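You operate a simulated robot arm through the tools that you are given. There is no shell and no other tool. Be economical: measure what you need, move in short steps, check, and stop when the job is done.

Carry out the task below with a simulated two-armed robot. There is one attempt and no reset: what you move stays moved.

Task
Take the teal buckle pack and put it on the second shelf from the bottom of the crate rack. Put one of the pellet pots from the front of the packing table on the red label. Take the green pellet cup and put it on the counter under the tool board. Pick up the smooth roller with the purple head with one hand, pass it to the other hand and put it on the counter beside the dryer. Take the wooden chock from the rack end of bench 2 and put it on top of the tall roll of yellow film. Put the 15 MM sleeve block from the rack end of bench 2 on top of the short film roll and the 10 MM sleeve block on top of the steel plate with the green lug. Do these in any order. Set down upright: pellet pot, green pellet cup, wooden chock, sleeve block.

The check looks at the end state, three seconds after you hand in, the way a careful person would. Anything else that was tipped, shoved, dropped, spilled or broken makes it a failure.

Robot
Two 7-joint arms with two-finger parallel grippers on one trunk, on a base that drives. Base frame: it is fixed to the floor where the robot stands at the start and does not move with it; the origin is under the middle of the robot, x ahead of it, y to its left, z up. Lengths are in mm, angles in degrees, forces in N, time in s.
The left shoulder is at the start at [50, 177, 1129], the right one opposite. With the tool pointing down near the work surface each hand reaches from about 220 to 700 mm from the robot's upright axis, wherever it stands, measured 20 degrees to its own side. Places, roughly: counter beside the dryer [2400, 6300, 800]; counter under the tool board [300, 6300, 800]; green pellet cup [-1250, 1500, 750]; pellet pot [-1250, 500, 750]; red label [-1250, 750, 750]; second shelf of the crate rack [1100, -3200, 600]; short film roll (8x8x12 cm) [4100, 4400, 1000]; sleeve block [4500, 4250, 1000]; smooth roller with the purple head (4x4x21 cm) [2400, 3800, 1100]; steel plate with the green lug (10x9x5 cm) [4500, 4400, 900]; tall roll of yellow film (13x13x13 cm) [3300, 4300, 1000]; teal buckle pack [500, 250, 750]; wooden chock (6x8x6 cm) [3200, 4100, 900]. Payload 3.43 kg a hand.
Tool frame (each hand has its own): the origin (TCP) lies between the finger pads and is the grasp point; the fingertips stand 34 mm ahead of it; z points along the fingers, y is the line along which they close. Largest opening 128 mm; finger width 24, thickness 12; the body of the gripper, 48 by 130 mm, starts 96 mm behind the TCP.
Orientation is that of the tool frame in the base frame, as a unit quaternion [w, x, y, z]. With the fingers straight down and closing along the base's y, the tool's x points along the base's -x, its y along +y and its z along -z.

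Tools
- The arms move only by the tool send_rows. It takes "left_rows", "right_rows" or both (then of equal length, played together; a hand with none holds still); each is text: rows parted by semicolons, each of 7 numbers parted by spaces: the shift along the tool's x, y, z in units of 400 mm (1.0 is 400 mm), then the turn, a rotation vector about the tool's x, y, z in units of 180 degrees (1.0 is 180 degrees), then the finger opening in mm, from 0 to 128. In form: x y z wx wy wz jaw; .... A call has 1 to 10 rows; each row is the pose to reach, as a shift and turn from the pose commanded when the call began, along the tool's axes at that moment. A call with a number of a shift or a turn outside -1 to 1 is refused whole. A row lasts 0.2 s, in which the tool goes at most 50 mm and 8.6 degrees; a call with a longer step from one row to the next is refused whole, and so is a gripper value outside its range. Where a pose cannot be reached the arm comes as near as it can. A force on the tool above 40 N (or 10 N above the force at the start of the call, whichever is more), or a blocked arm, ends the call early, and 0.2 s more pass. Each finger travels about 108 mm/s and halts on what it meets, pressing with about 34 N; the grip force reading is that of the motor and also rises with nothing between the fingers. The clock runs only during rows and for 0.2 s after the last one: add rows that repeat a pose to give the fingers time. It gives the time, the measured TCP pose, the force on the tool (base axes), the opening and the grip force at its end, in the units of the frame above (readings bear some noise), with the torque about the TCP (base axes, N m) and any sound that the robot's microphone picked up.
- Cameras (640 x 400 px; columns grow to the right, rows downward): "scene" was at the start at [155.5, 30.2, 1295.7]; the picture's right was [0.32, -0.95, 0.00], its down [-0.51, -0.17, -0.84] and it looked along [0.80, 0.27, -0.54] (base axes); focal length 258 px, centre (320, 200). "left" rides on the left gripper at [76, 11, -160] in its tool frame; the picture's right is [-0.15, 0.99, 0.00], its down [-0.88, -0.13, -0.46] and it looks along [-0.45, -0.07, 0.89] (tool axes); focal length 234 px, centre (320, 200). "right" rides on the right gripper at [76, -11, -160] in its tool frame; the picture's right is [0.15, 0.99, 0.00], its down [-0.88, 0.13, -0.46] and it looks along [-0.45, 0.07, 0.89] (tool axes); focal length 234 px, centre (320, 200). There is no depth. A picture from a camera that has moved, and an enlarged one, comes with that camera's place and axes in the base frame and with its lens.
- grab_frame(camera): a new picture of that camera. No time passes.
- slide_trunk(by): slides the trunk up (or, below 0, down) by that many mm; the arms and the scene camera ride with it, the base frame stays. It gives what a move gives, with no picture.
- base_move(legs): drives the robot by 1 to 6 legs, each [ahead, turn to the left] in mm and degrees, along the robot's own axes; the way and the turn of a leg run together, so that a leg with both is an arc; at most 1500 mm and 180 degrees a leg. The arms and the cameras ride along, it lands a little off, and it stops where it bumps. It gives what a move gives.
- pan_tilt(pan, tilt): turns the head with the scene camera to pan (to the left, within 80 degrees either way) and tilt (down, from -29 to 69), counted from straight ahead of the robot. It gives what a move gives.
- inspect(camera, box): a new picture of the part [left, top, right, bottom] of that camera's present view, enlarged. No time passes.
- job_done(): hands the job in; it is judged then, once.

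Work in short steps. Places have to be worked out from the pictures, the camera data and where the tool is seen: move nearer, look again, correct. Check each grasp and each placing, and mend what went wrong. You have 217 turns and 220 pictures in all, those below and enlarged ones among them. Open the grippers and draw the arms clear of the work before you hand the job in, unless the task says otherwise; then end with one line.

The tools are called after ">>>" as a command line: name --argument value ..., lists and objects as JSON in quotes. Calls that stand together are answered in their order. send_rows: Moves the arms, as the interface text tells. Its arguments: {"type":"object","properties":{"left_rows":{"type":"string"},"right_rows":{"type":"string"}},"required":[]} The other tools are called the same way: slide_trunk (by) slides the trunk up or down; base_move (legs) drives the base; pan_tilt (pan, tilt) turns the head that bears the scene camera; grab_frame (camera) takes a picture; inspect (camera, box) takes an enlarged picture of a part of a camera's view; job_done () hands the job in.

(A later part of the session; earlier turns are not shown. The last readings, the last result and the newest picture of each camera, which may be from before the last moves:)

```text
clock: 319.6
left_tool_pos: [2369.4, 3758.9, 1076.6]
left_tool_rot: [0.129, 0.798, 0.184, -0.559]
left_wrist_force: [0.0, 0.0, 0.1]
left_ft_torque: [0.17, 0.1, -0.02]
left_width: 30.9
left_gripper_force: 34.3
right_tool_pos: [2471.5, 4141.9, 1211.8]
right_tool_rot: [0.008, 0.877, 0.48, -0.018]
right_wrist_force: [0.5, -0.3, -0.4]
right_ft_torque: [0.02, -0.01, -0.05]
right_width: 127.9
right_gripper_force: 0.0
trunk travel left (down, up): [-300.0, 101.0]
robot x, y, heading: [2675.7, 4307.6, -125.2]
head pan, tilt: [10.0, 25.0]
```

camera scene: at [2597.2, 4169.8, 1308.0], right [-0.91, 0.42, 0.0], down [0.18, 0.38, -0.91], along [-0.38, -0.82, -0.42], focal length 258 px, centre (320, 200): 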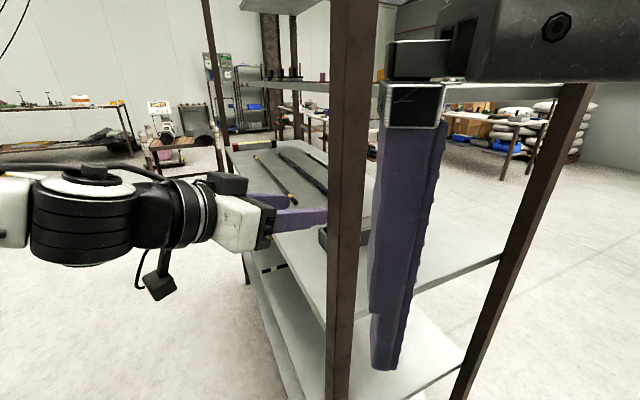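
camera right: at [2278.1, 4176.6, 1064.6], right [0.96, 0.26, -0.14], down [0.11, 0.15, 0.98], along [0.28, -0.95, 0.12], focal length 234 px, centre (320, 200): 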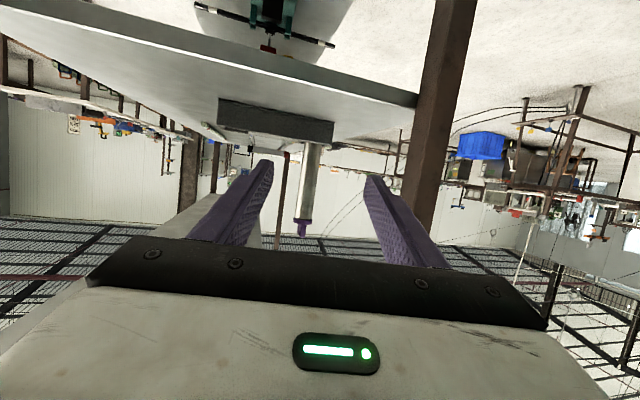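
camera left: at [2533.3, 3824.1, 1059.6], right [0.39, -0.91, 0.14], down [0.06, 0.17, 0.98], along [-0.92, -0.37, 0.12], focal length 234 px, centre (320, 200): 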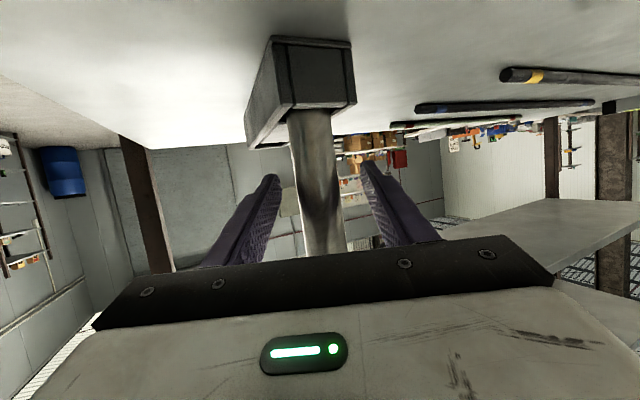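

Gripped (31 mm). Lift 75 mm out of the holder, then withdraw 160 mm.

>>> send_rows --left_rows "-0.088 0 -0.032 0 0 0 20; -0.176 0 -0.064 0 0 0 20; -0.176 0 -0.064 0 0 0 20; -0.142 0 -0.158 0 0 0 20; -0.108 0 -0.252 0 0 0 20; -0.074 0 -0.346 0 0 0 20; -0.039 0 -0.44 0 0 0 20; -0.039 0 -0.44 0 0 0 20"

>>> grab_frame --camera "left"

>>> grab_frame --camera "scene"

```text
clock: 321.4
left_tool_pos: [2513.3, 3828.4, 1152.7]
left_tool_rot: [0.129, 0.799, 0.184, -0.558]
left_wrist_force: [0.3, -0.7, -3.1]
left_ft_torque: [-0.03, 0.04, 0.0]
left_width: 30.7
left_gripper_force: 33.9
right_tool_pos: [2471.2, 4140.9, 1211.9]
right_tool_rot: [0.007, 0.877, 0.48, -0.02]
right_wrist_force: [0.0, 0.4, 0.1]
right_ft_torque: [0.0, 0.0, 0.01]
right_width: 127.8
right_gripper_force: 0.0
trunk travel left (down, up): [-300.0, 101.0]
robot x, y, heading: [2676.2, 4305.3, -125.2]
head pan, tilt: [10.0, 25.0]
```

```text
118 pictures are left
camera left: at [2676.5, 3893.8, 1136.3], right [0.39, -0.91, 0.14], down [0.06, 0.17, 0.98], along [-0.92, -0.37, 0.12], focal length 234 px, centre (320, 200)
```

left: 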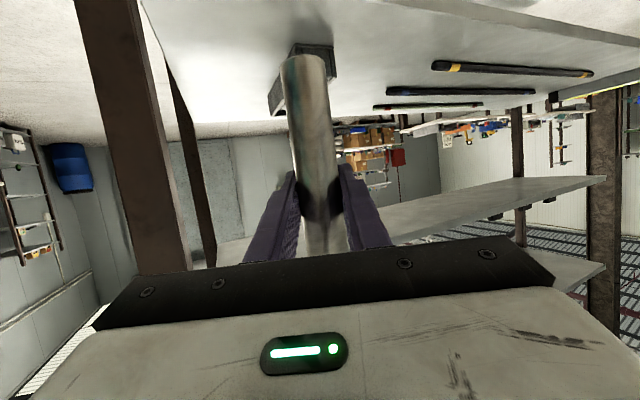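

```text
117 pictures are left
camera scene: at [2596.6, 4169.0, 1307.8], right [-0.91, 0.42, 0.0], down [0.18, 0.38, -0.91], along [-0.38, -0.82, -0.42], focal length 258 px, centre (320, 200)
```

scene: 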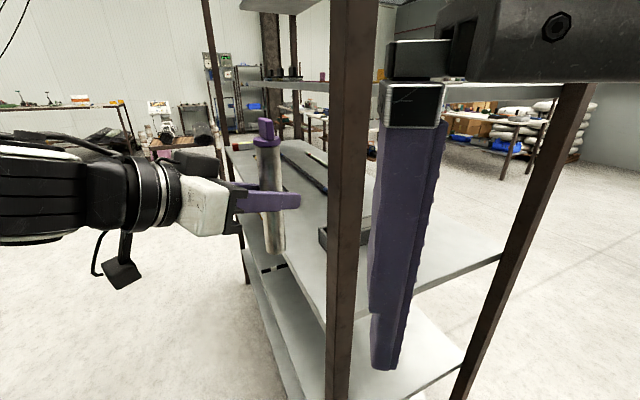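

Roller out. Turn left 35° to face −y, then reverse 330 mm to free space.

>>> base_move --legs '[[0, 35], [-330, 0]]'

>>> pan_tilt --pan 0 --tilt 30

>>> grab_frame --camera "scene"

```text
clock: 325.3
left_tool_pos: [2819.7, 4153.0, 1154.0]
left_tool_rot: [0.292, 0.706, 0.416, -0.494]
left_wrist_force: [-0.5, -1.1, -4.3]
left_ft_torque: [-0.01, -0.01, 0.0]
left_width: 30.9
left_gripper_force: 33.7
right_tool_pos: [2605.5, 4383.2, 1211.4]
right_tool_rot: [0.013, 0.692, 0.722, -0.016]
right_wrist_force: [-0.1, 0.2, 0.5]
right_ft_torque: [-0.02, 0.01, -0.01]
right_width: 127.8
right_gripper_force: 0.0
trunk travel left (down, up): [-300.0, 101.0]
robot x, y, heading: [2674.1, 4636.4, -90.0]
head pan, tilt: [10.0, 25.0]
```

```text
clock: 326.0
left_tool_pos: [2819.6, 4151.3, 1152.5]
left_tool_rot: [0.292, 0.705, 0.417, -0.494]
left_wrist_force: [-0.8, -0.1, -2.7]
left_ft_torque: [0.02, 0.02, 0.02]
left_width: 30.5
left_gripper_force: 34.0
right_tool_pos: [2606.1, 4384.1, 1211.8]
right_tool_rot: [0.013, 0.691, 0.723, -0.015]
right_wrist_force: [0.0, -1.1, -0.2]
right_ft_torque: [0.0, 0.01, -0.04]
right_width: 128.1
right_gripper_force: 0.0
trunk travel left (down, up): [-300.0, 101.0]
robot x, y, heading: [2676.4, 4636.4, -89.9]
head pan, tilt: [0.0, 30.0]
```

```text
116 pictures are left
camera scene: at [2678.1, 4479.0, 1300.6], right [-1.0, -0.02, 0.0], down [-0.01, 0.49, -0.87], along [0.01, -0.87, -0.49], focal length 258 px, centre (320, 200)
```

scene: 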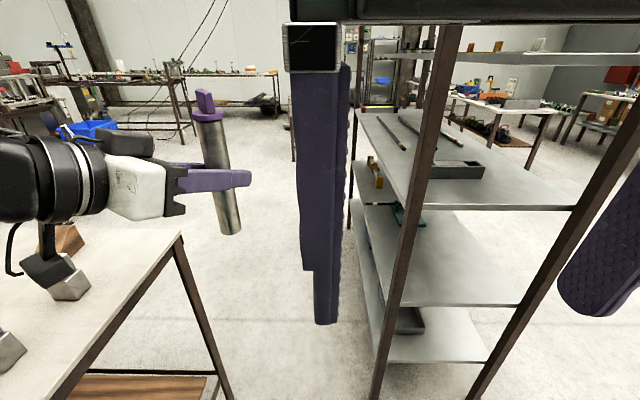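

Now bring the roller in front of my centre for the hand-over (left hand to (2676,4216,1093)).

>>> send_rows --left_rows "0.033 -0.098 0.02 0 0 0 20; 0.065 -0.196 0.041 0 0 0 20; 0.098 -0.294 0.062 0 0 0 20; 0.13 -0.3925 0.0825 0 0 0 20; 0.13 -0.3925 0.0825 0 0 0 20"

>>> grab_frame --camera "scene"

>>> grab_frame --camera "right"

```text
clock: 327.2
left_tool_pos: [2675.9, 4216.7, 1093.3]
left_tool_rot: [0.292, 0.706, 0.417, -0.493]
left_wrist_force: [0.5, -0.8, -3.1]
left_ft_torque: [0.01, 0.01, 0.04]
left_width: 30.5
left_gripper_force: 34.5
right_tool_pos: [2604.5, 4384.4, 1212.4]
right_tool_rot: [0.014, 0.691, 0.722, -0.015]
right_wrist_force: [-0.2, 0.2, -0.3]
right_ft_torque: [-0.05, 0.02, -0.01]
right_width: 127.9
right_gripper_force: 0.1
trunk travel left (down, up): [-300.0, 101.0]
robot x, y, heading: [2675.0, 4639.0, -89.7]
head pan, tilt: [0.0, 30.0]
```

```text
115 pictures are left
camera scene: at [2677.7, 4479.8, 1300.7], right [-1.0, -0.02, 0.0], down [-0.01, 0.49, -0.87], along [0.01, -0.87, -0.49], focal length 258 px, centre (320, 200)
```

scene: 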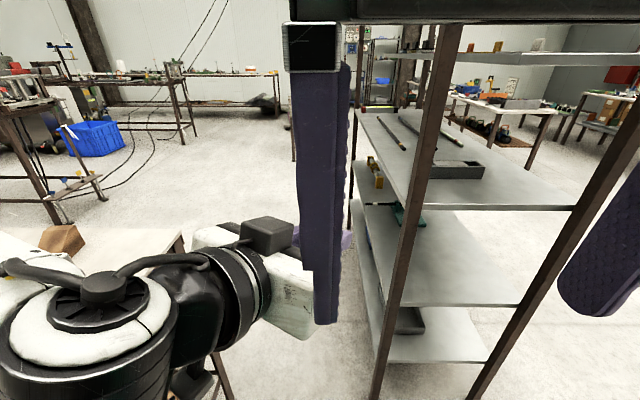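

```text
114 pictures are left
camera right: at [2591.8, 4467.2, 1368.1], right [0.98, 0.19, -0.01], down [0.17, -0.85, 0.49], along [0.08, -0.48, -0.87], focal length 234 px, centre (320, 200)
```

right: 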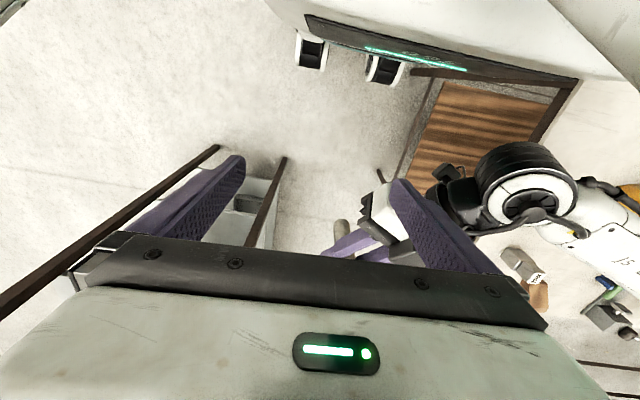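

Lower the left hand a little and bring the open right hand above the roller head, fingers straight down.

>>> send_rows --left_rows "0.05 -0.012 -0.006 0 0 0 20; 0.1 -0.024 -0.013 0 0 0 20; 0.14 -0.036 -0.019 0 0 0 20; 0.14 -0.036 -0.019 0 0 0 20; 0.14 -0.036 -0.019 0 0 0 20; 0.14 -0.036 -0.019 0 0 0 20; 0.14 -0.036 -0.019 0 0 0 20; 0.14 -0.036 -0.019 0 0 0 20" --right_rows "0 0 -0.03 0 0 0 90; 0 0 -0.03 0 0.013 0 90; 0 0 0 0 0.013 0 90; -0.1 0.045 0.03 0 0.013 0 90; -0.2 0.09 0.03 0 0.013 0 90; -0.28 0.13 0.03 0 0.013 0 90; -0.348 0.162 0.03 0 0.013 0 90; -0.348 0.162 0.03 0 0.013 0 90"

>>> grab_frame --camera "right"

>>> grab_frame --camera "scene"

```text
clock: 329.0
left_tool_pos: [2684.7, 4203.7, 1054.7]
left_tool_rot: [0.292, 0.706, 0.417, -0.493]
left_wrist_force: [0.3, 0.9, -3.1]
left_ft_torque: [0.0, 0.02, -0.02]
left_width: 30.4
left_gripper_force: 34.2
left hand out of reach, approached as far as the arm can: row 1, 2, 3, 4, 5, 6, 7, 8
right_tool_pos: [2676.3, 4245.8, 1204.3]
right_tool_rot: [-0.001, 0.691, 0.722, -0.002]
right_wrist_force: [0.0, 0.0, 0.4]
right_ft_torque: [0.0, -0.01, 0.0]
right_width: 89.8
right_gripper_force: 0.1
trunk travel left (down, up): [-300.0, 101.0]
robot x, y, heading: [2673.0, 4643.8, -90.1]
head pan, tilt: [0.0, 30.0]
```

```text
113 pictures are left
camera right: at [2662.4, 4322.7, 1364.1], right [0.98, 0.19, 0.0], down [0.17, -0.87, 0.45], along [0.08, -0.45, -0.89], focal length 234 px, centre (320, 200)
```

right: 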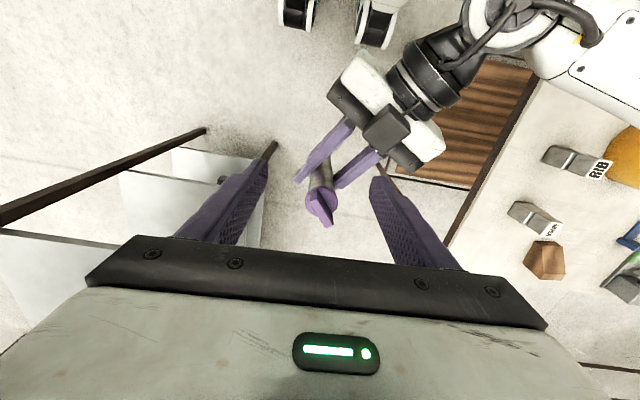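

```text
112 pictures are left
camera scene: at [2676.6, 4479.2, 1300.0], right [-1.0, 0.0, 0.0], down [0.0, 0.5, -0.87], along [0.0, -0.87, -0.5], focal length 258 px, centre (320, 200)
```

scene: 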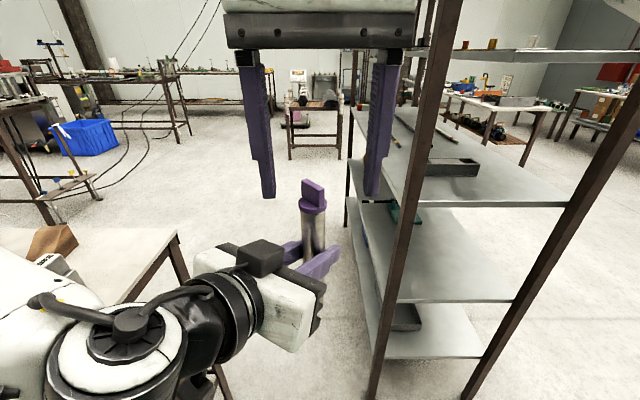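

Roller axis ≈(2685,4207). Move the right hand over it and go down around the head, staying above the left fingers.

>>> send_rows --right_rows "-0.05 0.009 -0.025 0 0 0 90; -0.098 0.018 -0.025 0 0 0 90; -0.098 0.018 0.05 0 0 0 90; -0.098 0.018 0.13 0 0 0 90; -0.098 0.018 0.2 0 0 0 90; -0.098 0.018 0.235 0 0 0 90; -0.098 0.018 0.235 0 0 0 90"

>>> grab_frame --camera "right"

>>> inspect --camera "scene" --box '[200, 60, 440, 340]'

```text
clock: 330.6
left_tool_pos: [2685.0, 4205.3, 1049.9]
left_tool_rot: [0.287, 0.709, 0.42, -0.489]
left_wrist_force: [-0.5, -3.0, -31.9]
left_ft_torque: [-0.37, 1.29, -0.23]
left_width: 30.4
left_gripper_force: 34.4
right_tool_pos: [2687.3, 4207.9, 1111.9]
right_tool_rot: [0.001, 0.691, 0.723, 0.001]
right_wrist_force: [1.0, 3.6, 28.4]
right_ft_torque: [0.49, -1.3, 0.18]
right_width: 90.5
right_gripper_force: 1.0
trunk travel left (down, up): [-300.0, 101.0]
robot x, y, heading: [2679.2, 4637.6, -89.7]
head pan, tilt: [0.0, 30.0]
```

```text
111 pictures are left
camera right: at [2672.5, 4284.9, 1271.2], right [0.98, 0.19, 0.0], down [0.17, -0.87, 0.46], along [0.09, -0.45, -0.89], focal length 234 px, centre (320, 200)
```

right: 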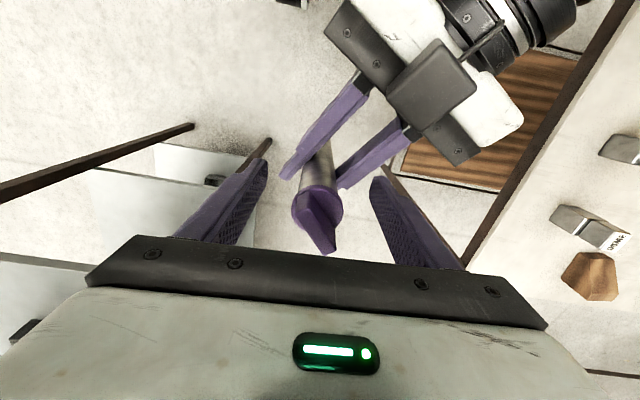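

```text
1.43 times, centred on (320, 200) of scene
camera zoom: at [2676.8, 4479.2, 1300.0], right [-1.0, 0.0, 0.0], down [0.0, 0.5, -0.87], along [0.0, -0.87, -0.5], focal length 368 px, centre (320, 200)
```

zoom: 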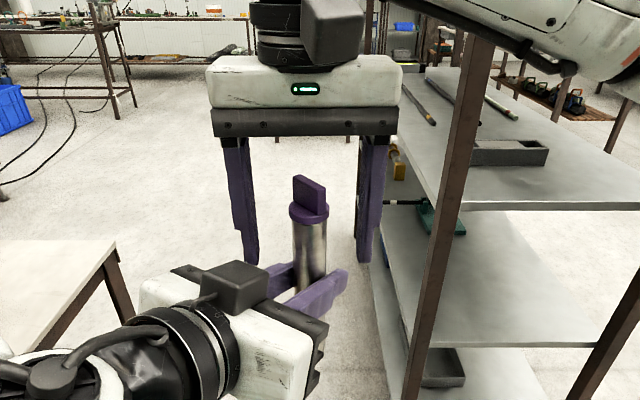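

The east right finger rests on the left hand. The head has a flat plate handle: gripping that plate is cleaner. Raise the right hand and study the plate's orientation.

>>> send_rows --right_rows "0 0 -0.1 0 0 0 90; 0 0 -0.2 0 0 0 90; 0 0 -0.26 0 0 0 90; 0 0 -0.26 0 0 0 90"

>>> inspect --camera "scene" --box '[260, 140, 380, 280]'

>>> inspect --camera "right" --box '[250, 120, 400, 270]'

```text
clock: 331.6
left_tool_pos: [2685.1, 4203.8, 1054.6]
left_tool_rot: [0.291, 0.706, 0.417, -0.493]
left_wrist_force: [0.0, -0.4, -4.5]
left_ft_torque: [0.05, 0.02, 0.0]
left_width: 30.7
left_gripper_force: 34.2
right_tool_pos: [2685.2, 4208.8, 1212.4]
right_tool_rot: [-0.002, 0.691, 0.722, -0.002]
right_wrist_force: [-0.1, 0.3, 0.0]
right_ft_torque: [0.0, 0.05, 0.0]
right_width: 90.0
right_gripper_force: 0.0
trunk travel left (down, up): [-300.0, 101.0]
robot x, y, heading: [2676.6, 4637.0, -89.7]
head pan, tilt: [0.0, 30.0]
```

```text
2.86 times, centred on (320, 210) of scene
camera zoom: at [2676.7, 4479.0, 1299.9], right [-1.0, 0.0, 0.0], down [0.0, 0.5, -0.87], along [0.0, -0.87, -0.5], focal length 736 px, centre (320, 171)
```

zoom: 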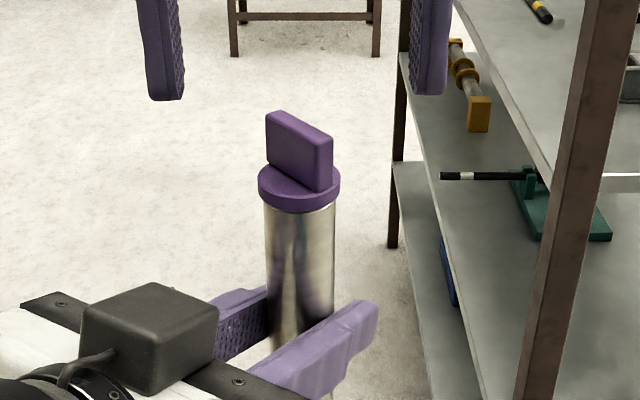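

```text
2.67 times, centred on (325, 195) of right
camera zoom: at [2671.7, 4284.6, 1372.5], right [0.98, 0.19, 0.0], down [0.17, -0.87, 0.45], along [0.08, -0.45, -0.89], focal length 624 px, centre (307, 213)
```

zoom: 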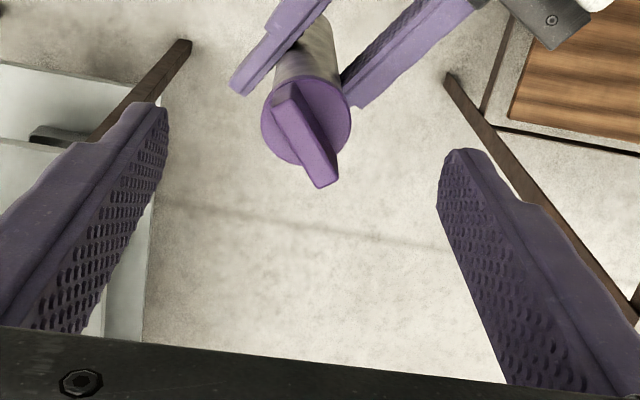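

The plate's long axis runs about heading −55°, so the closing axis should be ≈34° from X. Rotate the right hand by 31° and look.

>>> send_rows --right_rows "0 0 0 0 0 -0.043 70; 0 0 0 0 0 -0.086 60; 0 0 0 0 0 -0.129 50; 0 0 0 0 0 -0.172 50; 0 0 0 0 0 -0.172 50"

>>> inspect --camera "right" --box '[220, 80, 420, 280]'

>>> inspect --camera "scene" --box '[240, 100, 400, 260]'

```text
clock: 332.8
left_tool_pos: [2685.4, 4203.9, 1054.1]
left_tool_rot: [0.291, 0.706, 0.416, -0.493]
left_wrist_force: [0.0, 0.0, -2.7]
left_ft_torque: [0.03, -0.01, -0.01]
left_width: 30.3
left_gripper_force: 34.2
right_tool_pos: [2684.5, 4208.1, 1214.3]
right_tool_rot: [-0.002, 0.473, 0.881, 0.0]
right_wrist_force: [1.1, -0.2, 1.2]
right_ft_torque: [-0.01, 0.0, 0.0]
right_width: 49.9
right_gripper_force: 0.0
trunk travel left (down, up): [-300.0, 101.0]
robot x, y, heading: [2673.4, 4643.3, -89.9]
head pan, tilt: [0.0, 30.0]
```

```text
2.00 times, centred on (320, 180) of right
camera zoom: at [2635.5, 4266.2, 1374.2], right [0.74, 0.67, 0.0], down [0.6, -0.66, 0.45], along [0.3, -0.34, -0.89], focal length 468 px, centre (320, 240)
```

zoom: 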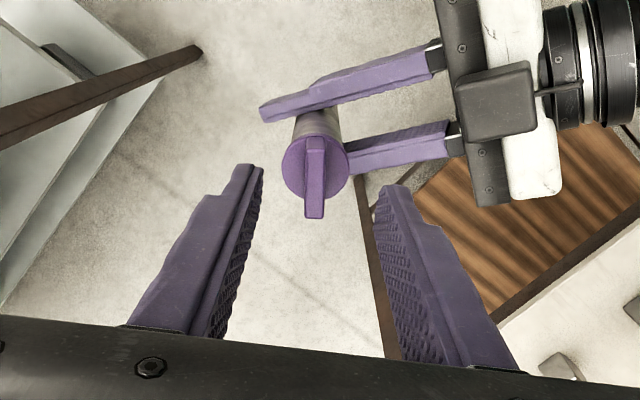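

```text
2.50 times, centred on (320, 180) of scene
camera zoom: at [2676.8, 4479.1, 1300.0], right [-1.0, 0.0, 0.0], down [0.0, 0.5, -0.87], along [0.0, -0.87, -0.5], focal length 644 px, centre (320, 250)
```

zoom: 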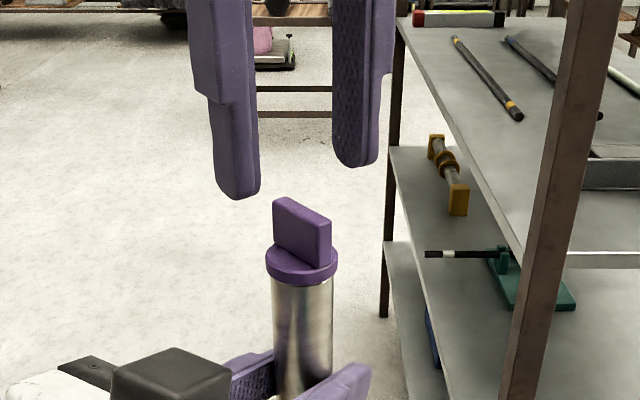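

Plate axis is −48°: rotate another 8.5°, shift 2.5 mm, lower so the fingertips flank the plate.

>>> send_rows --right_rows "0 -0.006 0 0 0 -0.047 50; 0 -0.006 0.05 0 0 -0.047 50; 0 -0.006 0.1 0 0 -0.047 50; 0 -0.006 0.1 0 0 -0.047 50"

>>> inspect --camera "right" --box '[220, 80, 420, 280]'

>>> inspect --camera "scene" --box '[240, 100, 400, 260]'

```text
clock: 333.8
left_tool_pos: [2685.2, 4204.5, 1055.3]
left_tool_rot: [0.291, 0.707, 0.417, -0.493]
left_wrist_force: [0.6, -0.5, -3.4]
left_ft_torque: [0.0, 0.01, 0.01]
left_width: 30.2
left_gripper_force: 33.5
right_tool_pos: [2683.4, 4207.6, 1174.6]
right_tool_rot: [-0.002, 0.407, 0.913, 0.0]
right_wrist_force: [0.0, -0.4, -0.4]
right_ft_torque: [0.02, 0.0, 0.01]
right_width: 49.9
right_gripper_force: 0.0
trunk travel left (down, up): [-300.0, 101.0]
robot x, y, heading: [2674.2, 4636.6, -89.7]
head pan, tilt: [0.0, 30.0]
```

```text
2.00 times, centred on (320, 180) of right
camera zoom: at [2625.2, 4257.9, 1334.4], right [0.64, 0.77, 0.0], down [0.69, -0.57, 0.45], along [0.35, -0.29, -0.89], focal length 468 px, centre (320, 240)
```

zoom: 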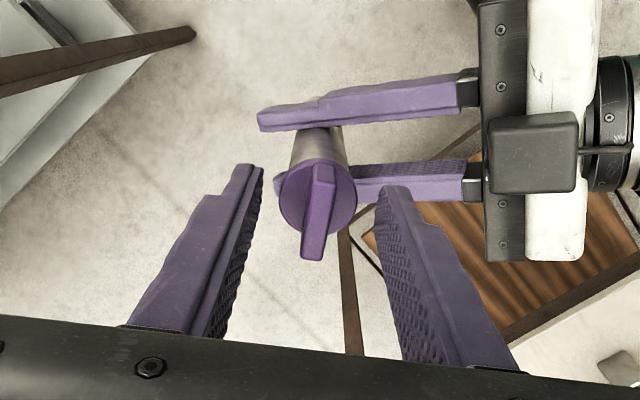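

```text
2.50 times, centred on (320, 180) of scene
camera zoom: at [2676.8, 4479.2, 1300.0], right [-1.0, 0.0, 0.0], down [0.0, 0.5, -0.87], along [0.0, -0.87, -0.5], focal length 644 px, centre (320, 250)
```

zoom: 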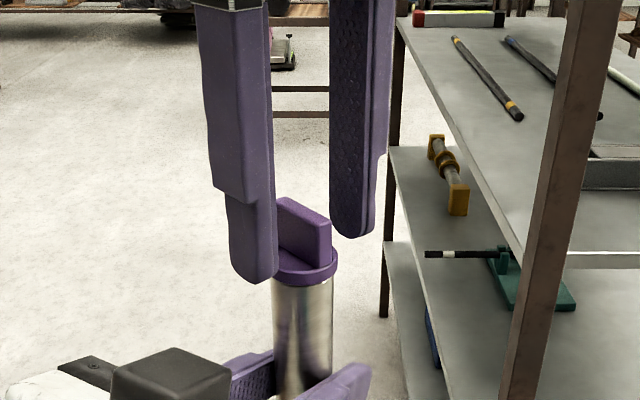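

Plate is between the fingertips. Close the right hand.

>>> send_rows --right_rows "0 0 0 0 0 0 30; 0 0 0 0 0 0 10; 0 0 0 0 0 0 0; 0 0 0 0 0 0 0"

>>> inspect --camera "scene" --box '[240, 100, 400, 260]'

```text
clock: 334.8
left_tool_pos: [2685.4, 4203.2, 1055.1]
left_tool_rot: [0.291, 0.706, 0.416, -0.493]
left_wrist_force: [1.3, 0.7, -2.8]
left_ft_torque: [-0.24, 0.14, 0.08]
left_width: 30.1
left_gripper_force: 34.2
right_tool_pos: [2683.3, 4208.6, 1175.1]
right_tool_rot: [-0.002, 0.407, 0.913, -0.001]
right_wrist_force: [-0.9, -1.1, 0.4]
right_ft_torque: [0.05, 0.01, -0.05]
right_width: 9.8
right_gripper_force: 33.8
trunk travel left (down, up): [-300.0, 101.0]
robot x, y, heading: [2674.9, 4640.2, -89.6]
head pan, tilt: [0.0, 30.0]
```

```text
2.50 times, centred on (320, 180) of scene
camera zoom: at [2676.8, 4479.1, 1300.0], right [-1.0, 0.0, 0.0], down [0.0, 0.5, -0.87], along [0.0, -0.87, -0.5], focal length 644 px, centre (320, 250)
```

zoom: 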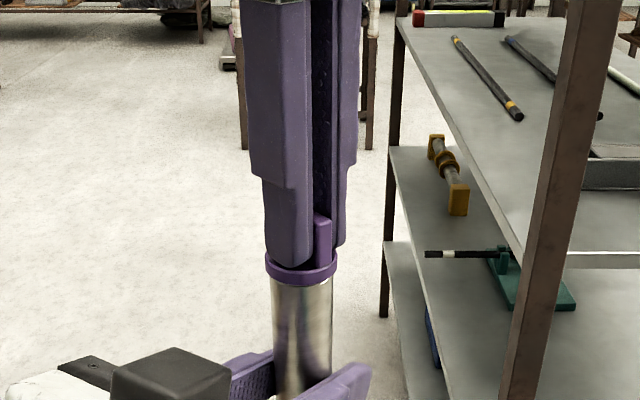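

Right hand holds the plate (9.8 mm). Open the left hand and back it off along its finger direction.

>>> send_rows --left_rows "0 0 0 0 0 0 50; 0 0 0 0 0 0 90; 0 0 0 0 0 0 100; 0 0 0 0 0 0 100"

>>> send_rows --left_rows "0 0 -0.06 0 0 0 100; 0 0 -0.12 0 0 0 100; 0 0 -0.18 0 0 0 100; 0 0 -0.24 0 0 0 100"

>>> grab_frame --camera "scene"

```text
clock: 335.8
left_tool_pos: [2684.4, 4203.5, 1055.4]
left_tool_rot: [0.291, 0.706, 0.416, -0.493]
left_wrist_force: [0.5, 1.1, 0.0]
left_ft_torque: [-0.03, -0.01, 0.01]
left_width: 100.0
left_gripper_force: 0.0
right_tool_pos: [2682.2, 4207.8, 1173.8]
right_tool_rot: [-0.002, 0.407, 0.914, 0.0]
right_wrist_force: [-0.1, 0.0, -0.2]
right_ft_torque: [0.02, 0.02, -0.02]
right_width: 9.4
right_gripper_force: 34.4
trunk travel left (down, up): [-300.0, 101.0]
robot x, y, heading: [2678.5, 4637.0, -90.0]
head pan, tilt: [0.0, 30.0]
```

```text
clock: 336.8
left_tool_pos: [2679.1, 4218.8, 1109.6]
left_tool_rot: [0.291, 0.706, 0.416, -0.494]
left_wrist_force: [0.6, -0.4, -0.2]
left_ft_torque: [-0.02, 0.01, -0.02]
left_width: 100.0
left_gripper_force: 0.1
left hand out of reach, approached as far as the arm can: row 1, 2, 3, 4
right_tool_pos: [2683.6, 4207.4, 1174.9]
right_tool_rot: [-0.002, 0.408, 0.913, -0.001]
right_wrist_force: [0.5, 0.0, 0.1]
right_ft_torque: [0.0, -0.01, -0.04]
right_width: 9.5
right_gripper_force: 33.8
trunk travel left (down, up): [-300.0, 101.0]
robot x, y, heading: [2673.3, 4639.7, -89.8]
head pan, tilt: [0.0, 30.0]
```

```text
102 pictures are left
camera scene: at [2676.6, 4479.1, 1299.9], right [-1.0, 0.0, 0.0], down [0.0, 0.5, -0.87], along [0.0, -0.87, -0.5], focal length 258 px, centre (320, 200)
```

scene: 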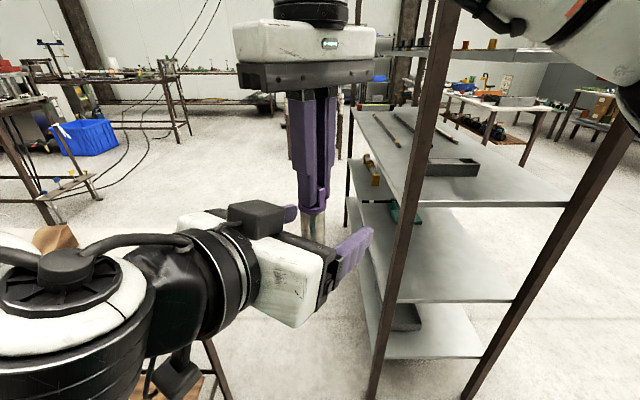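

Check whether the roller really hangs from the right hand.

>>> inspect --camera "scene" --box '[230, 120, 400, 320]'

>>> grab_frame --camera "left"

```text
2.00 times, centred on (315, 220) of scene
camera zoom: at [2676.6, 4479.1, 1299.9], right [-1.0, 0.0, 0.0], down [0.0, 0.5, -0.87], along [0.0, -0.87, -0.5], focal length 515 px, centre (330, 160)
```

zoom: 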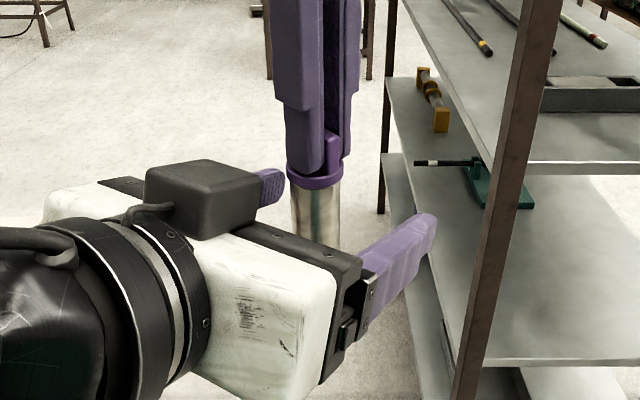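

```text
100 pictures are left
camera left: at [2774.0, 4365.7, 1094.0], right [0.84, -0.52, 0.14], down [-0.05, 0.17, 0.98], along [-0.54, -0.84, 0.12], focal length 234 px, centre (320, 200)
```

left: 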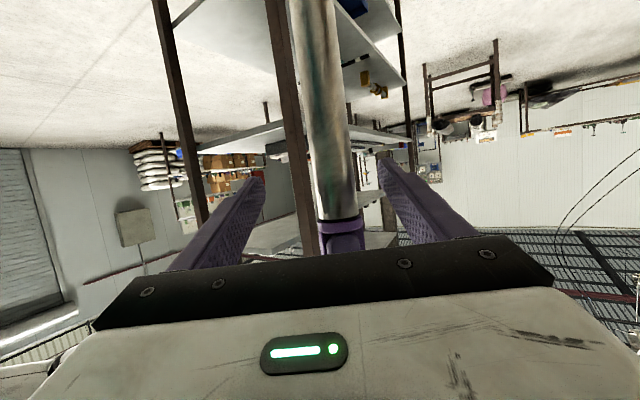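

The roller hangs safely from the right hand. The left hand can't retract straight back, so drop it 210 mm below the roller and then draw away.

>>> send_rows --left_rows "0.1 0 0.036 0 0 0 110; 0.2 0 0.073 0 0 0 110; 0.3 0 0.109 0 0 0 110; 0.4 0 0.145 0 0 0 110; 0.5 0 0.182 0 0 0 110; 0.52 0.1 0.15 0 0 0 110; 0.54 0.2 0.12 0 0 0 110; 0.55 0.3 0.09 0 0 0 110; 0.55 0.38 0.06 0 0 0 110"

>>> grab_frame --camera "scene"

```text
clock: 338.8
left_tool_pos: [2845.5, 4189.9, 897.7]
left_tool_rot: [0.292, 0.705, 0.416, -0.494]
left_wrist_force: [-0.3, 0.1, 0.0]
left_ft_torque: [0.02, 0.01, -0.01]
left_width: 110.0
left_gripper_force: 0.2
left hand out of reach, approached as far as the arm can: row 1, 2, 3, 4, 5, 6, 7
right_tool_pos: [2685.4, 4207.5, 1175.1]
right_tool_rot: [-0.002, 0.407, 0.913, -0.001]
right_wrist_force: [0.1, 0.7, 0.1]
right_ft_torque: [0.02, 0.01, -0.01]
right_width: 9.6
right_gripper_force: 34.1
trunk travel left (down, up): [-300.0, 101.0]
robot x, y, heading: [2670.0, 4636.6, -90.0]
head pan, tilt: [0.0, 30.0]
```

```text
99 pictures are left
camera scene: at [2677.8, 4479.8, 1300.1], right [-1.0, 0.0, 0.0], down [0.0, 0.5, -0.87], along [0.0, -0.87, -0.5], focal length 258 px, centre (320, 200)
```

scene: 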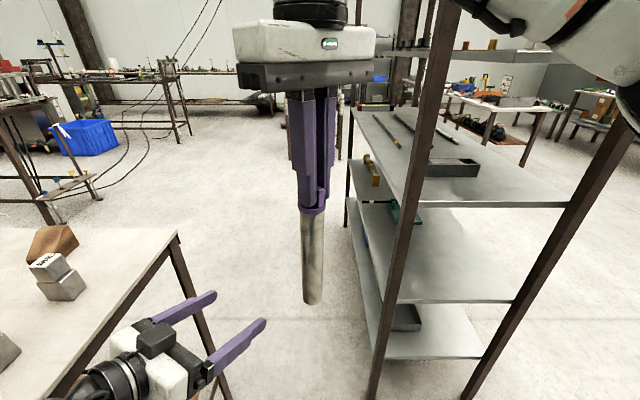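

Hand-over done. Fold the left hand back to its travel pose, then drive to the dryer counter.

>>> send_rows --left_rows "-0.042 0.003 -0.041 -0.0109 0.0419 -0.0164 110; -0.084 0.006 -0.081 -0.0218 0.0838 -0.0327 110; -0.126 0.008 -0.122 -0.0327 0.1257 -0.0491 110; -0.168 0.011 -0.162 -0.0436 0.1676 -0.0654 110; -0.21 0.014 -0.203 -0.0544 0.2096 -0.0818 110; -0.252 0.017 -0.243 -0.0653 0.2515 -0.0981 110; -0.294 0.019 -0.284 -0.0762 0.2934 -0.1145 110; -0.336 0.022 -0.324 -0.0871 0.3353 -0.1308 110; -0.378 0.025 -0.365 -0.098 0.3772 -0.1472 110; -0.378 0.025 -0.365 -0.098 0.3772 -0.1472 110"

>>> base_move --legs '[[-500, 0], [0, -141], [550, 0], [0, -39]]'

>>> pan_tilt --pan -10 --tilt 30

>>> grab_frame --camera "scene"

```text
clock: 341.0
left_tool_pos: [2893.2, 4259.4, 1089.4]
left_tool_rot: [-0.004, 0.701, 0.714, -0.006]
left_wrist_force: [-0.4, 0.5, 0.2]
left_ft_torque: [-0.04, 0.02, 0.0]
left_width: 109.7
left_gripper_force: 0.1
left hand out of reach, approached as far as the arm can: row 2, 3
right_tool_pos: [2683.3, 4208.1, 1174.8]
right_tool_rot: [-0.002, 0.407, 0.913, 0.0]
right_wrist_force: [-0.1, 0.6, 0.2]
right_ft_torque: [0.01, 0.0, 0.0]
right_width: 9.7
right_gripper_force: 33.6
trunk travel left (down, up): [-300.0, 101.0]
robot x, y, heading: [2677.0, 4638.5, -90.1]
head pan, tilt: [0.0, 30.0]
```

```text
clock: 354.4
left_tool_pos: [2137.1, 5962.4, 1088.7]
left_tool_rot: [0.006, -0.706, 0.708, -0.003]
left_wrist_force: [0.7, -0.3, -0.2]
left_ft_torque: [-0.01, 0.01, 0.02]
left_width: 110.0
left_gripper_force: 0.1
right_tool_pos: [2348.9, 6011.6, 1174.2]
right_tool_rot: [0.0, 0.909, -0.416, 0.002]
right_wrist_force: [0.1, -0.5, -0.9]
right_ft_torque: [-0.04, 0.0, 0.0]
right_width: 9.7
right_gripper_force: 33.4
trunk travel left (down, up): [-300.0, 101.0]
robot x, y, heading: [2347.1, 5578.1, 89.0]
head pan, tilt: [0.0, 30.0]
```

```text
clock: 355.1
left_tool_pos: [2136.8, 5962.5, 1089.5]
left_tool_rot: [0.006, -0.706, 0.708, -0.003]
left_wrist_force: [0.5, -0.3, -0.1]
left_ft_torque: [0.01, 0.04, -0.03]
left_width: 110.3
left_gripper_force: 0.2
right_tool_pos: [2348.0, 6010.4, 1174.1]
right_tool_rot: [0.0, 0.909, -0.416, 0.002]
right_wrist_force: [-0.4, -0.1, -0.2]
right_ft_torque: [-0.03, -0.01, -0.02]
right_width: 9.5
right_gripper_force: 33.9
trunk travel left (down, up): [-300.0, 101.0]
robot x, y, heading: [2345.7, 5580.0, 89.1]
head pan, tilt: [-10.0, 30.0]
```

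```text
98 pictures are left
camera scene: at [2366.1, 5740.1, 1300.0], right [0.98, -0.19, 0.0], down [-0.1, -0.49, -0.87], along [0.17, 0.85, -0.5], focal length 258 px, centre (320, 200)
```

scene: 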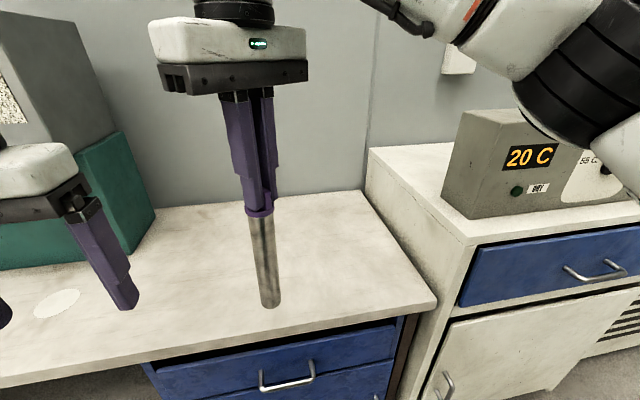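

Counter beside the dryer (20 C / DRY unit) is free. Drive 130 mm closer.

>>> base_move --legs '[[130, 0]]'

```text
clock: 356.4
left_tool_pos: [2139.1, 6092.7, 1089.1]
left_tool_rot: [0.005, -0.707, 0.708, -0.002]
left_wrist_force: [0.2, 0.4, 0.1]
left_ft_torque: [-0.04, 0.0, -0.02]
left_width: 110.1
left_gripper_force: 0.0
right_tool_pos: [2350.5, 6140.2, 1175.0]
right_tool_rot: [0.0, 0.909, -0.417, 0.003]
right_wrist_force: [0.5, 0.1, -4.0]
right_ft_torque: [-0.03, -0.03, 0.0]
right_width: 9.5
right_gripper_force: 34.4
trunk travel left (down, up): [-300.0, 101.0]
robot x, y, heading: [2347.7, 5710.1, 88.7]
head pan, tilt: [-10.0, 30.0]
```

Move to (2420,6190) and lower to just above the counter.

>>> send_rows --right_rows "0.01 -0.107 0 0 0 0 0; 0.02 -0.214 0 0 0 0 0; 0.02 -0.214 0.1 0 0 0 0; 0.02 -0.214 0.2 0 0 0 0; 0.02 -0.214 0.3 0 0 0 0; 0.02 -0.214 0.35 0 0 0 0; 0.02 -0.214 0.35 0 0 0 0"

>>> grab_frame --camera "scene"

```text
clock: 358.0
left_tool_pos: [2138.6, 6092.6, 1090.5]
left_tool_rot: [0.006, -0.706, 0.708, -0.003]
left_wrist_force: [-0.2, -0.1, -0.5]
left_ft_torque: [0.02, -0.02, 0.0]
left_width: 110.0
left_gripper_force: 0.1
right_tool_pos: [2420.5, 6190.6, 1035.1]
right_tool_rot: [-0.001, 0.909, -0.416, 0.001]
right_wrist_force: [0.3, 0.3, -3.7]
right_ft_torque: [-0.02, -0.05, -0.03]
right_width: 9.7
right_gripper_force: 34.2
trunk travel left (down, up): [-300.0, 101.0]
robot x, y, heading: [2347.9, 5709.9, 89.0]
head pan, tilt: [-10.0, 30.0]
```

```text
97 pictures are left
camera scene: at [2368.5, 5869.7, 1300.0], right [0.98, -0.19, 0.0], down [-0.1, -0.49, -0.87], along [0.17, 0.85, -0.5], focal length 258 px, centre (320, 200)
```

scene: 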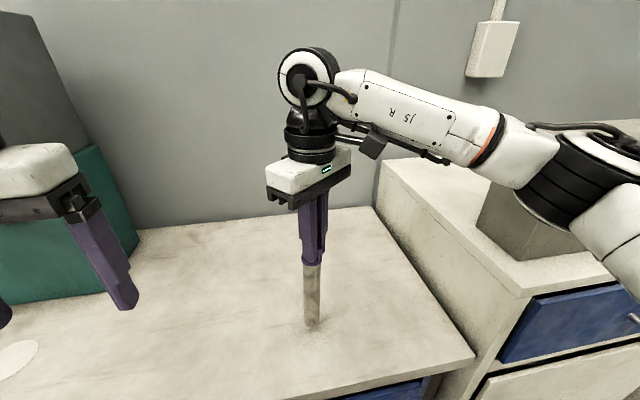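

Nearly down; lower in small steps until contact.

>>> send_rows --right_rows "0 0 0.015 0 0 0 0; 0 0 0.03 0 0 0 0; 0 0 0.042 0 0 0 0; 0 0 0.052 0 0 0 0; 0 0 0.052 0 0 0 0"

>>> inspect --camera "scene" --box '[240, 180, 400, 360]'

```text
clock: 359.2
left_tool_pos: [2138.7, 6091.8, 1090.3]
left_tool_rot: [0.006, -0.706, 0.708, -0.003]
left_wrist_force: [-0.3, 0.0, -0.6]
left_ft_torque: [0.0, 0.02, 0.02]
left_width: 110.0
left_gripper_force: 0.0
right_tool_pos: [2419.6, 6189.6, 1013.5]
right_tool_rot: [0.001, 0.909, -0.417, 0.001]
right_wrist_force: [-0.6, 0.5, -2.8]
right_ft_torque: [-0.02, -0.04, 0.06]
right_width: 9.4
right_gripper_force: 34.0
trunk travel left (down, up): [-300.0, 101.0]
robot x, y, heading: [2349.6, 5711.7, 89.2]
head pan, tilt: [-10.0, 30.0]
```

```text
2.22 times, centred on (320, 270) of scene
camera zoom: at [2368.6, 5869.7, 1300.0], right [0.98, -0.19, 0.0], down [-0.1, -0.49, -0.87], along [0.17, 0.85, -0.5], focal length 572 px, centre (320, 44)
```

zoom: 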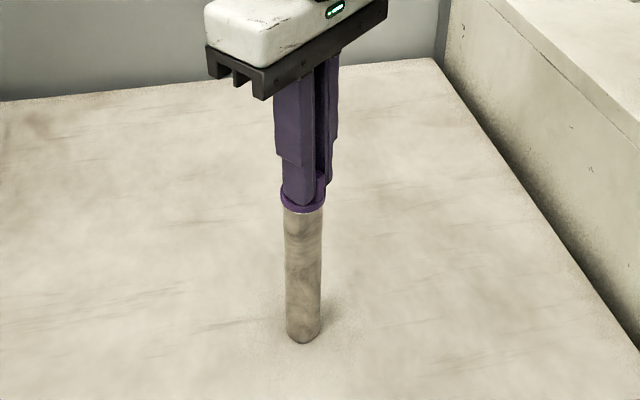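

>>> send_rows --right_rows "0 0 0.01 0 0 0 0; 0 0 0.018 0 0 0 0; 0 0 0.026 0 0 0 0; 0 0 0.034 0 0 0 0; 0 0 0.034 0 0 0 0"

```text
clock: 360.0
left_tool_pos: [2138.4, 6092.1, 1090.2]
left_tool_rot: [0.007, -0.706, 0.708, -0.003]
left_wrist_force: [1.0, 0.4, -0.2]
left_ft_torque: [0.0, -0.02, -0.03]
left_width: 109.7
left_gripper_force: 0.0
right_tool_pos: [2420.7, 6190.7, 1012.8]
right_tool_rot: [-0.004, 0.909, -0.416, -0.003]
right_wrist_force: [1.7, -3.6, 14.6]
right_ft_torque: [-0.99, -0.44, 0.04]
right_width: 9.6
right_gripper_force: 33.7
trunk travel left (down, up): [-300.0, 101.0]
robot x, y, heading: [2350.6, 5709.6, 88.7]
head pan, tilt: [-10.0, 30.0]
stopped in row 4 (right hand): the force on the tool passed its limit (the readings are from after the stop); the commanded pose is now the measured one
```

Contact (15 N). Relieve 3 mm and open gently.

>>> send_rows --right_rows "0 0 -0.006 0 0 0 0; 0 0 -0.006 0 0 0 0"

>>> inspect --camera "scene" --box '[240, 180, 400, 360]'

```text
clock: 360.6
left_tool_pos: [2139.6, 6092.1, 1089.6]
left_tool_rot: [0.006, -0.707, 0.708, -0.003]
left_wrist_force: [0.4, -0.2, 0.1]
left_ft_torque: [0.03, -0.02, 0.02]
left_width: 110.1
left_gripper_force: 0.1
right_tool_pos: [2419.5, 6190.0, 1011.5]
right_tool_rot: [-0.004, 0.909, -0.416, -0.003]
right_wrist_force: [1.7, -2.5, 5.2]
right_ft_torque: [-0.65, -0.28, 0.01]
right_width: 9.7
right_gripper_force: 34.2
trunk travel left (down, up): [-300.0, 101.0]
robot x, y, heading: [2349.2, 5710.0, 89.0]
head pan, tilt: [-10.0, 30.0]
```

```text
2.22 times, centred on (320, 270) of scene
camera zoom: at [2368.6, 5868.8, 1300.0], right [0.98, -0.19, 0.0], down [-0.1, -0.49, -0.87], along [0.17, 0.85, -0.5], focal length 572 px, centre (320, 44)
```

zoom: 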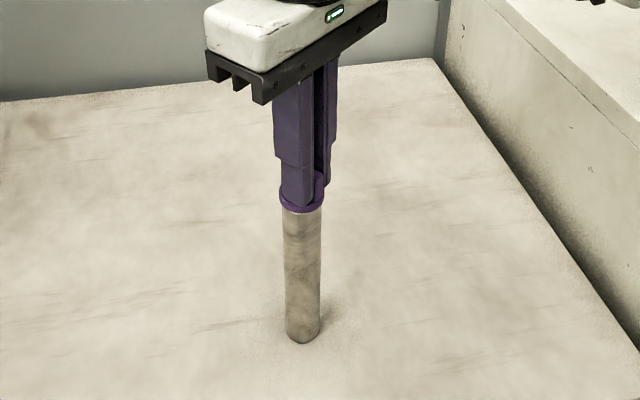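

>>> send_rows --right_rows "0 0 -0.01 0.0014 0.0 0 0; 0 0 -0.01 0.0014 0 0 0; 0 0 -0.005 0.0014 0 0 0; 0 0 -0.005 0.0014 0 0 0"

```text
clock: 361.6
left_tool_pos: [2139.0, 6092.4, 1090.1]
left_tool_rot: [0.006, -0.706, 0.708, -0.003]
left_wrist_force: [0.6, -0.1, -0.1]
left_ft_torque: [0.01, 0.01, 0.02]
left_width: 110.1
left_gripper_force: 0.1
right_tool_pos: [2420.1, 6189.7, 1015.3]
right_tool_rot: [-0.006, 0.909, -0.416, -0.001]
right_wrist_force: [-0.2, -0.8, -2.9]
right_ft_torque: [-0.01, -0.03, 0.0]
right_width: 9.4
right_gripper_force: 33.4
trunk travel left (down, up): [-300.0, 101.0]
robot x, y, heading: [2348.8, 5710.3, 88.7]
head pan, tilt: [-10.0, 30.0]
```

Correct the small tilt (0.7°), and lower slowly to a light touch.

>>> send_rows --right_rows "0 0 0 -0.0038 0 0 0; 0 0 0.004 -0.0038 0 0 0; 0 0 0.008 -0.0038 0 0 0; 0 0 0.008 -0.0038 0 0 0"

```text
clock: 362.6
left_tool_pos: [2138.4, 6092.4, 1089.9]
left_tool_rot: [0.006, -0.707, 0.707, -0.002]
left_wrist_force: [-0.2, 0.3, 0.0]
left_ft_torque: [0.0, 0.0, -0.03]
left_width: 110.0
left_gripper_force: 0.0
right_tool_pos: [2420.5, 6189.5, 1012.2]
right_tool_rot: [-0.001, 0.909, -0.417, -0.004]
right_wrist_force: [0.8, -1.1, 8.0]
right_ft_torque: [-0.19, -0.25, -0.02]
right_width: 9.5
right_gripper_force: 34.2
trunk travel left (down, up): [-300.0, 101.0]
robot x, y, heading: [2350.3, 5711.1, 89.0]
head pan, tilt: [-10.0, 30.0]
```

Good light contact. Release.

>>> send_rows --right_rows "0 0 -0.003 0 0 0 0; 0 0 -0.003 0 0 0 14; 0 0 -0.003 0 0 0 24; 0 0 -0.003 0 0 0 40; 0 0 -0.003 0 0 0 50; 0 0 -0.003 0 0 0 50"

>>> inspect --camera "scene" --box '[240, 180, 400, 360]'

```text
clock: 364.0
left_tool_pos: [2139.4, 6092.1, 1089.7]
left_tool_rot: [0.005, -0.707, 0.708, -0.004]
left_wrist_force: [0.3, -0.2, 0.3]
left_ft_torque: [-0.02, 0.01, -0.04]
left_width: 110.1
left_gripper_force: 0.0
right_tool_pos: [2420.1, 6190.4, 1013.2]
right_tool_rot: [0.0, 0.909, -0.416, -0.004]
right_wrist_force: [-1.0, -0.2, -0.1]
right_ft_torque: [0.0, -0.01, -0.02]
right_width: 50.0
right_gripper_force: 0.2
trunk travel left (down, up): [-300.0, 101.0]
robot x, y, heading: [2348.1, 5709.9, 88.7]
head pan, tilt: [-10.0, 30.0]
```

```text
2.22 times, centred on (320, 270) of scene
camera zoom: at [2368.6, 5869.5, 1300.0], right [0.98, -0.19, 0.0], down [-0.1, -0.49, -0.87], along [0.17, 0.85, -0.5], focal length 572 px, centre (320, 44)
```

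zoom: 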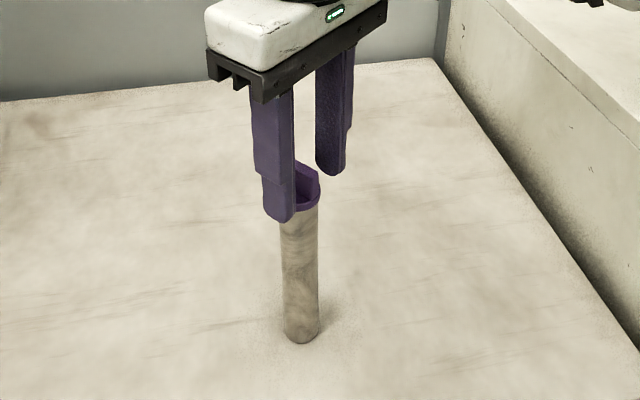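

It stands upright. Raise the right hand straight up and check.

>>> send_rows --right_rows "0 0 -0.1 0 0 0 60; 0 0 -0.2 0 0 0 70; 0 0 -0.3 0 0 0 70; 0 0 -0.4 0 0 0 70; 0 0 -0.4 0 0 0 70"

>>> grab_frame --camera "scene"

```text
clock: 365.2
left_tool_pos: [2139.6, 6092.3, 1090.3]
left_tool_rot: [0.005, -0.706, 0.708, -0.003]
left_wrist_force: [-0.1, -0.4, -0.3]
left_ft_torque: [-0.01, 0.0, 0.01]
left_width: 109.9
left_gripper_force: 0.1
right_tool_pos: [2421.3, 6191.2, 1173.5]
right_tool_rot: [0.0, 0.91, -0.416, -0.003]
right_wrist_force: [-0.5, 0.4, -0.3]
right_ft_torque: [0.01, 0.0, 0.03]
right_width: 70.2
right_gripper_force: 0.1
trunk travel left (down, up): [-300.0, 101.0]
robot x, y, heading: [2350.1, 5706.4, 88.7]
head pan, tilt: [-10.0, 30.0]
```

```text
93 pictures are left
camera scene: at [2368.7, 5869.7, 1299.9], right [0.98, -0.19, 0.0], down [-0.1, -0.49, -0.87], along [0.17, 0.85, -0.5], focal length 258 px, centre (320, 200)
```

scene: 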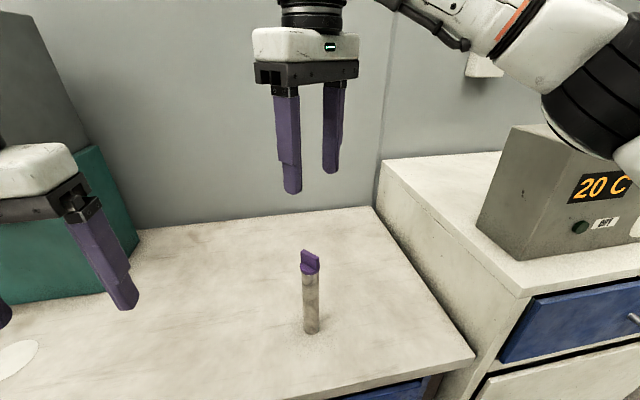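

Roller task done. Now go to bench 2 and survey it.

>>> base_move --legs '[[-500, 0], [0, -115], [750, 0]]'

>>> pan_tilt --pan -10 --tilt 25

>>> grab_frame --camera "scene"

```text
clock: 376.6
left_tool_pos: [3457.0, 4931.0, 1090.3]
left_tool_rot: [0.0, 0.205, 0.979, -0.007]
left_wrist_force: [0.2, 0.1, -0.7]
left_ft_torque: [0.0, 0.04, 0.03]
left_width: 110.2
left_gripper_force: 0.0
right_tool_pos: [3434.0, 4632.8, 1172.4]
right_tool_rot: [0.003, -0.15, 0.989, 0.001]
right_wrist_force: [0.5, 0.3, -0.6]
right_ft_torque: [0.0, 0.02, -0.02]
right_width: 70.0
right_gripper_force: 0.1
trunk travel left (down, up): [-300.0, 101.0]
robot x, y, heading: [3019.7, 4889.9, -24.8]
head pan, tilt: [-10.0, 30.0]
```

```text
clock: 377.2
left_tool_pos: [3455.9, 4930.4, 1090.1]
left_tool_rot: [0.0, 0.206, 0.979, -0.007]
left_wrist_force: [-0.3, 0.0, 0.2]
left_ft_torque: [0.01, 0.04, 0.01]
left_width: 110.1
left_gripper_force: 0.0
right_tool_pos: [3433.4, 4632.9, 1172.9]
right_tool_rot: [0.004, -0.149, 0.989, 0.001]
right_wrist_force: [1.8, -0.2, 0.3]
right_ft_torque: [0.01, 0.01, 0.04]
right_width: 69.8
right_gripper_force: 0.0
trunk travel left (down, up): [-300.0, 101.0]
robot x, y, heading: [3017.6, 4891.7, -24.8]
head pan, tilt: [-10.0, 25.0]
```

```text
92 pictures are left
camera scene: at [3162.3, 4811.3, 1307.9], right [-0.57, -0.82, 0.0], down [-0.35, 0.24, -0.91], along [0.74, -0.52, -0.42], focal length 258 px, centre (320, 200)
```

scene: 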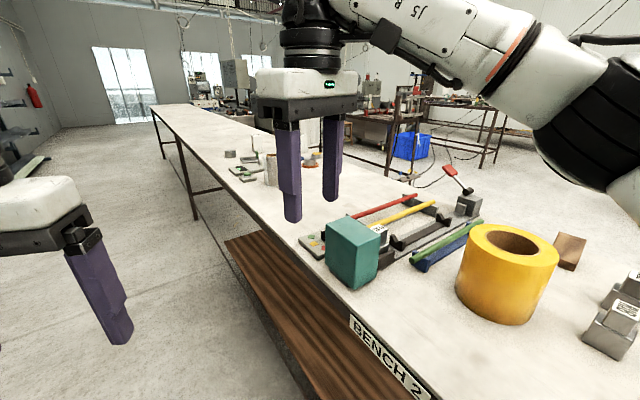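

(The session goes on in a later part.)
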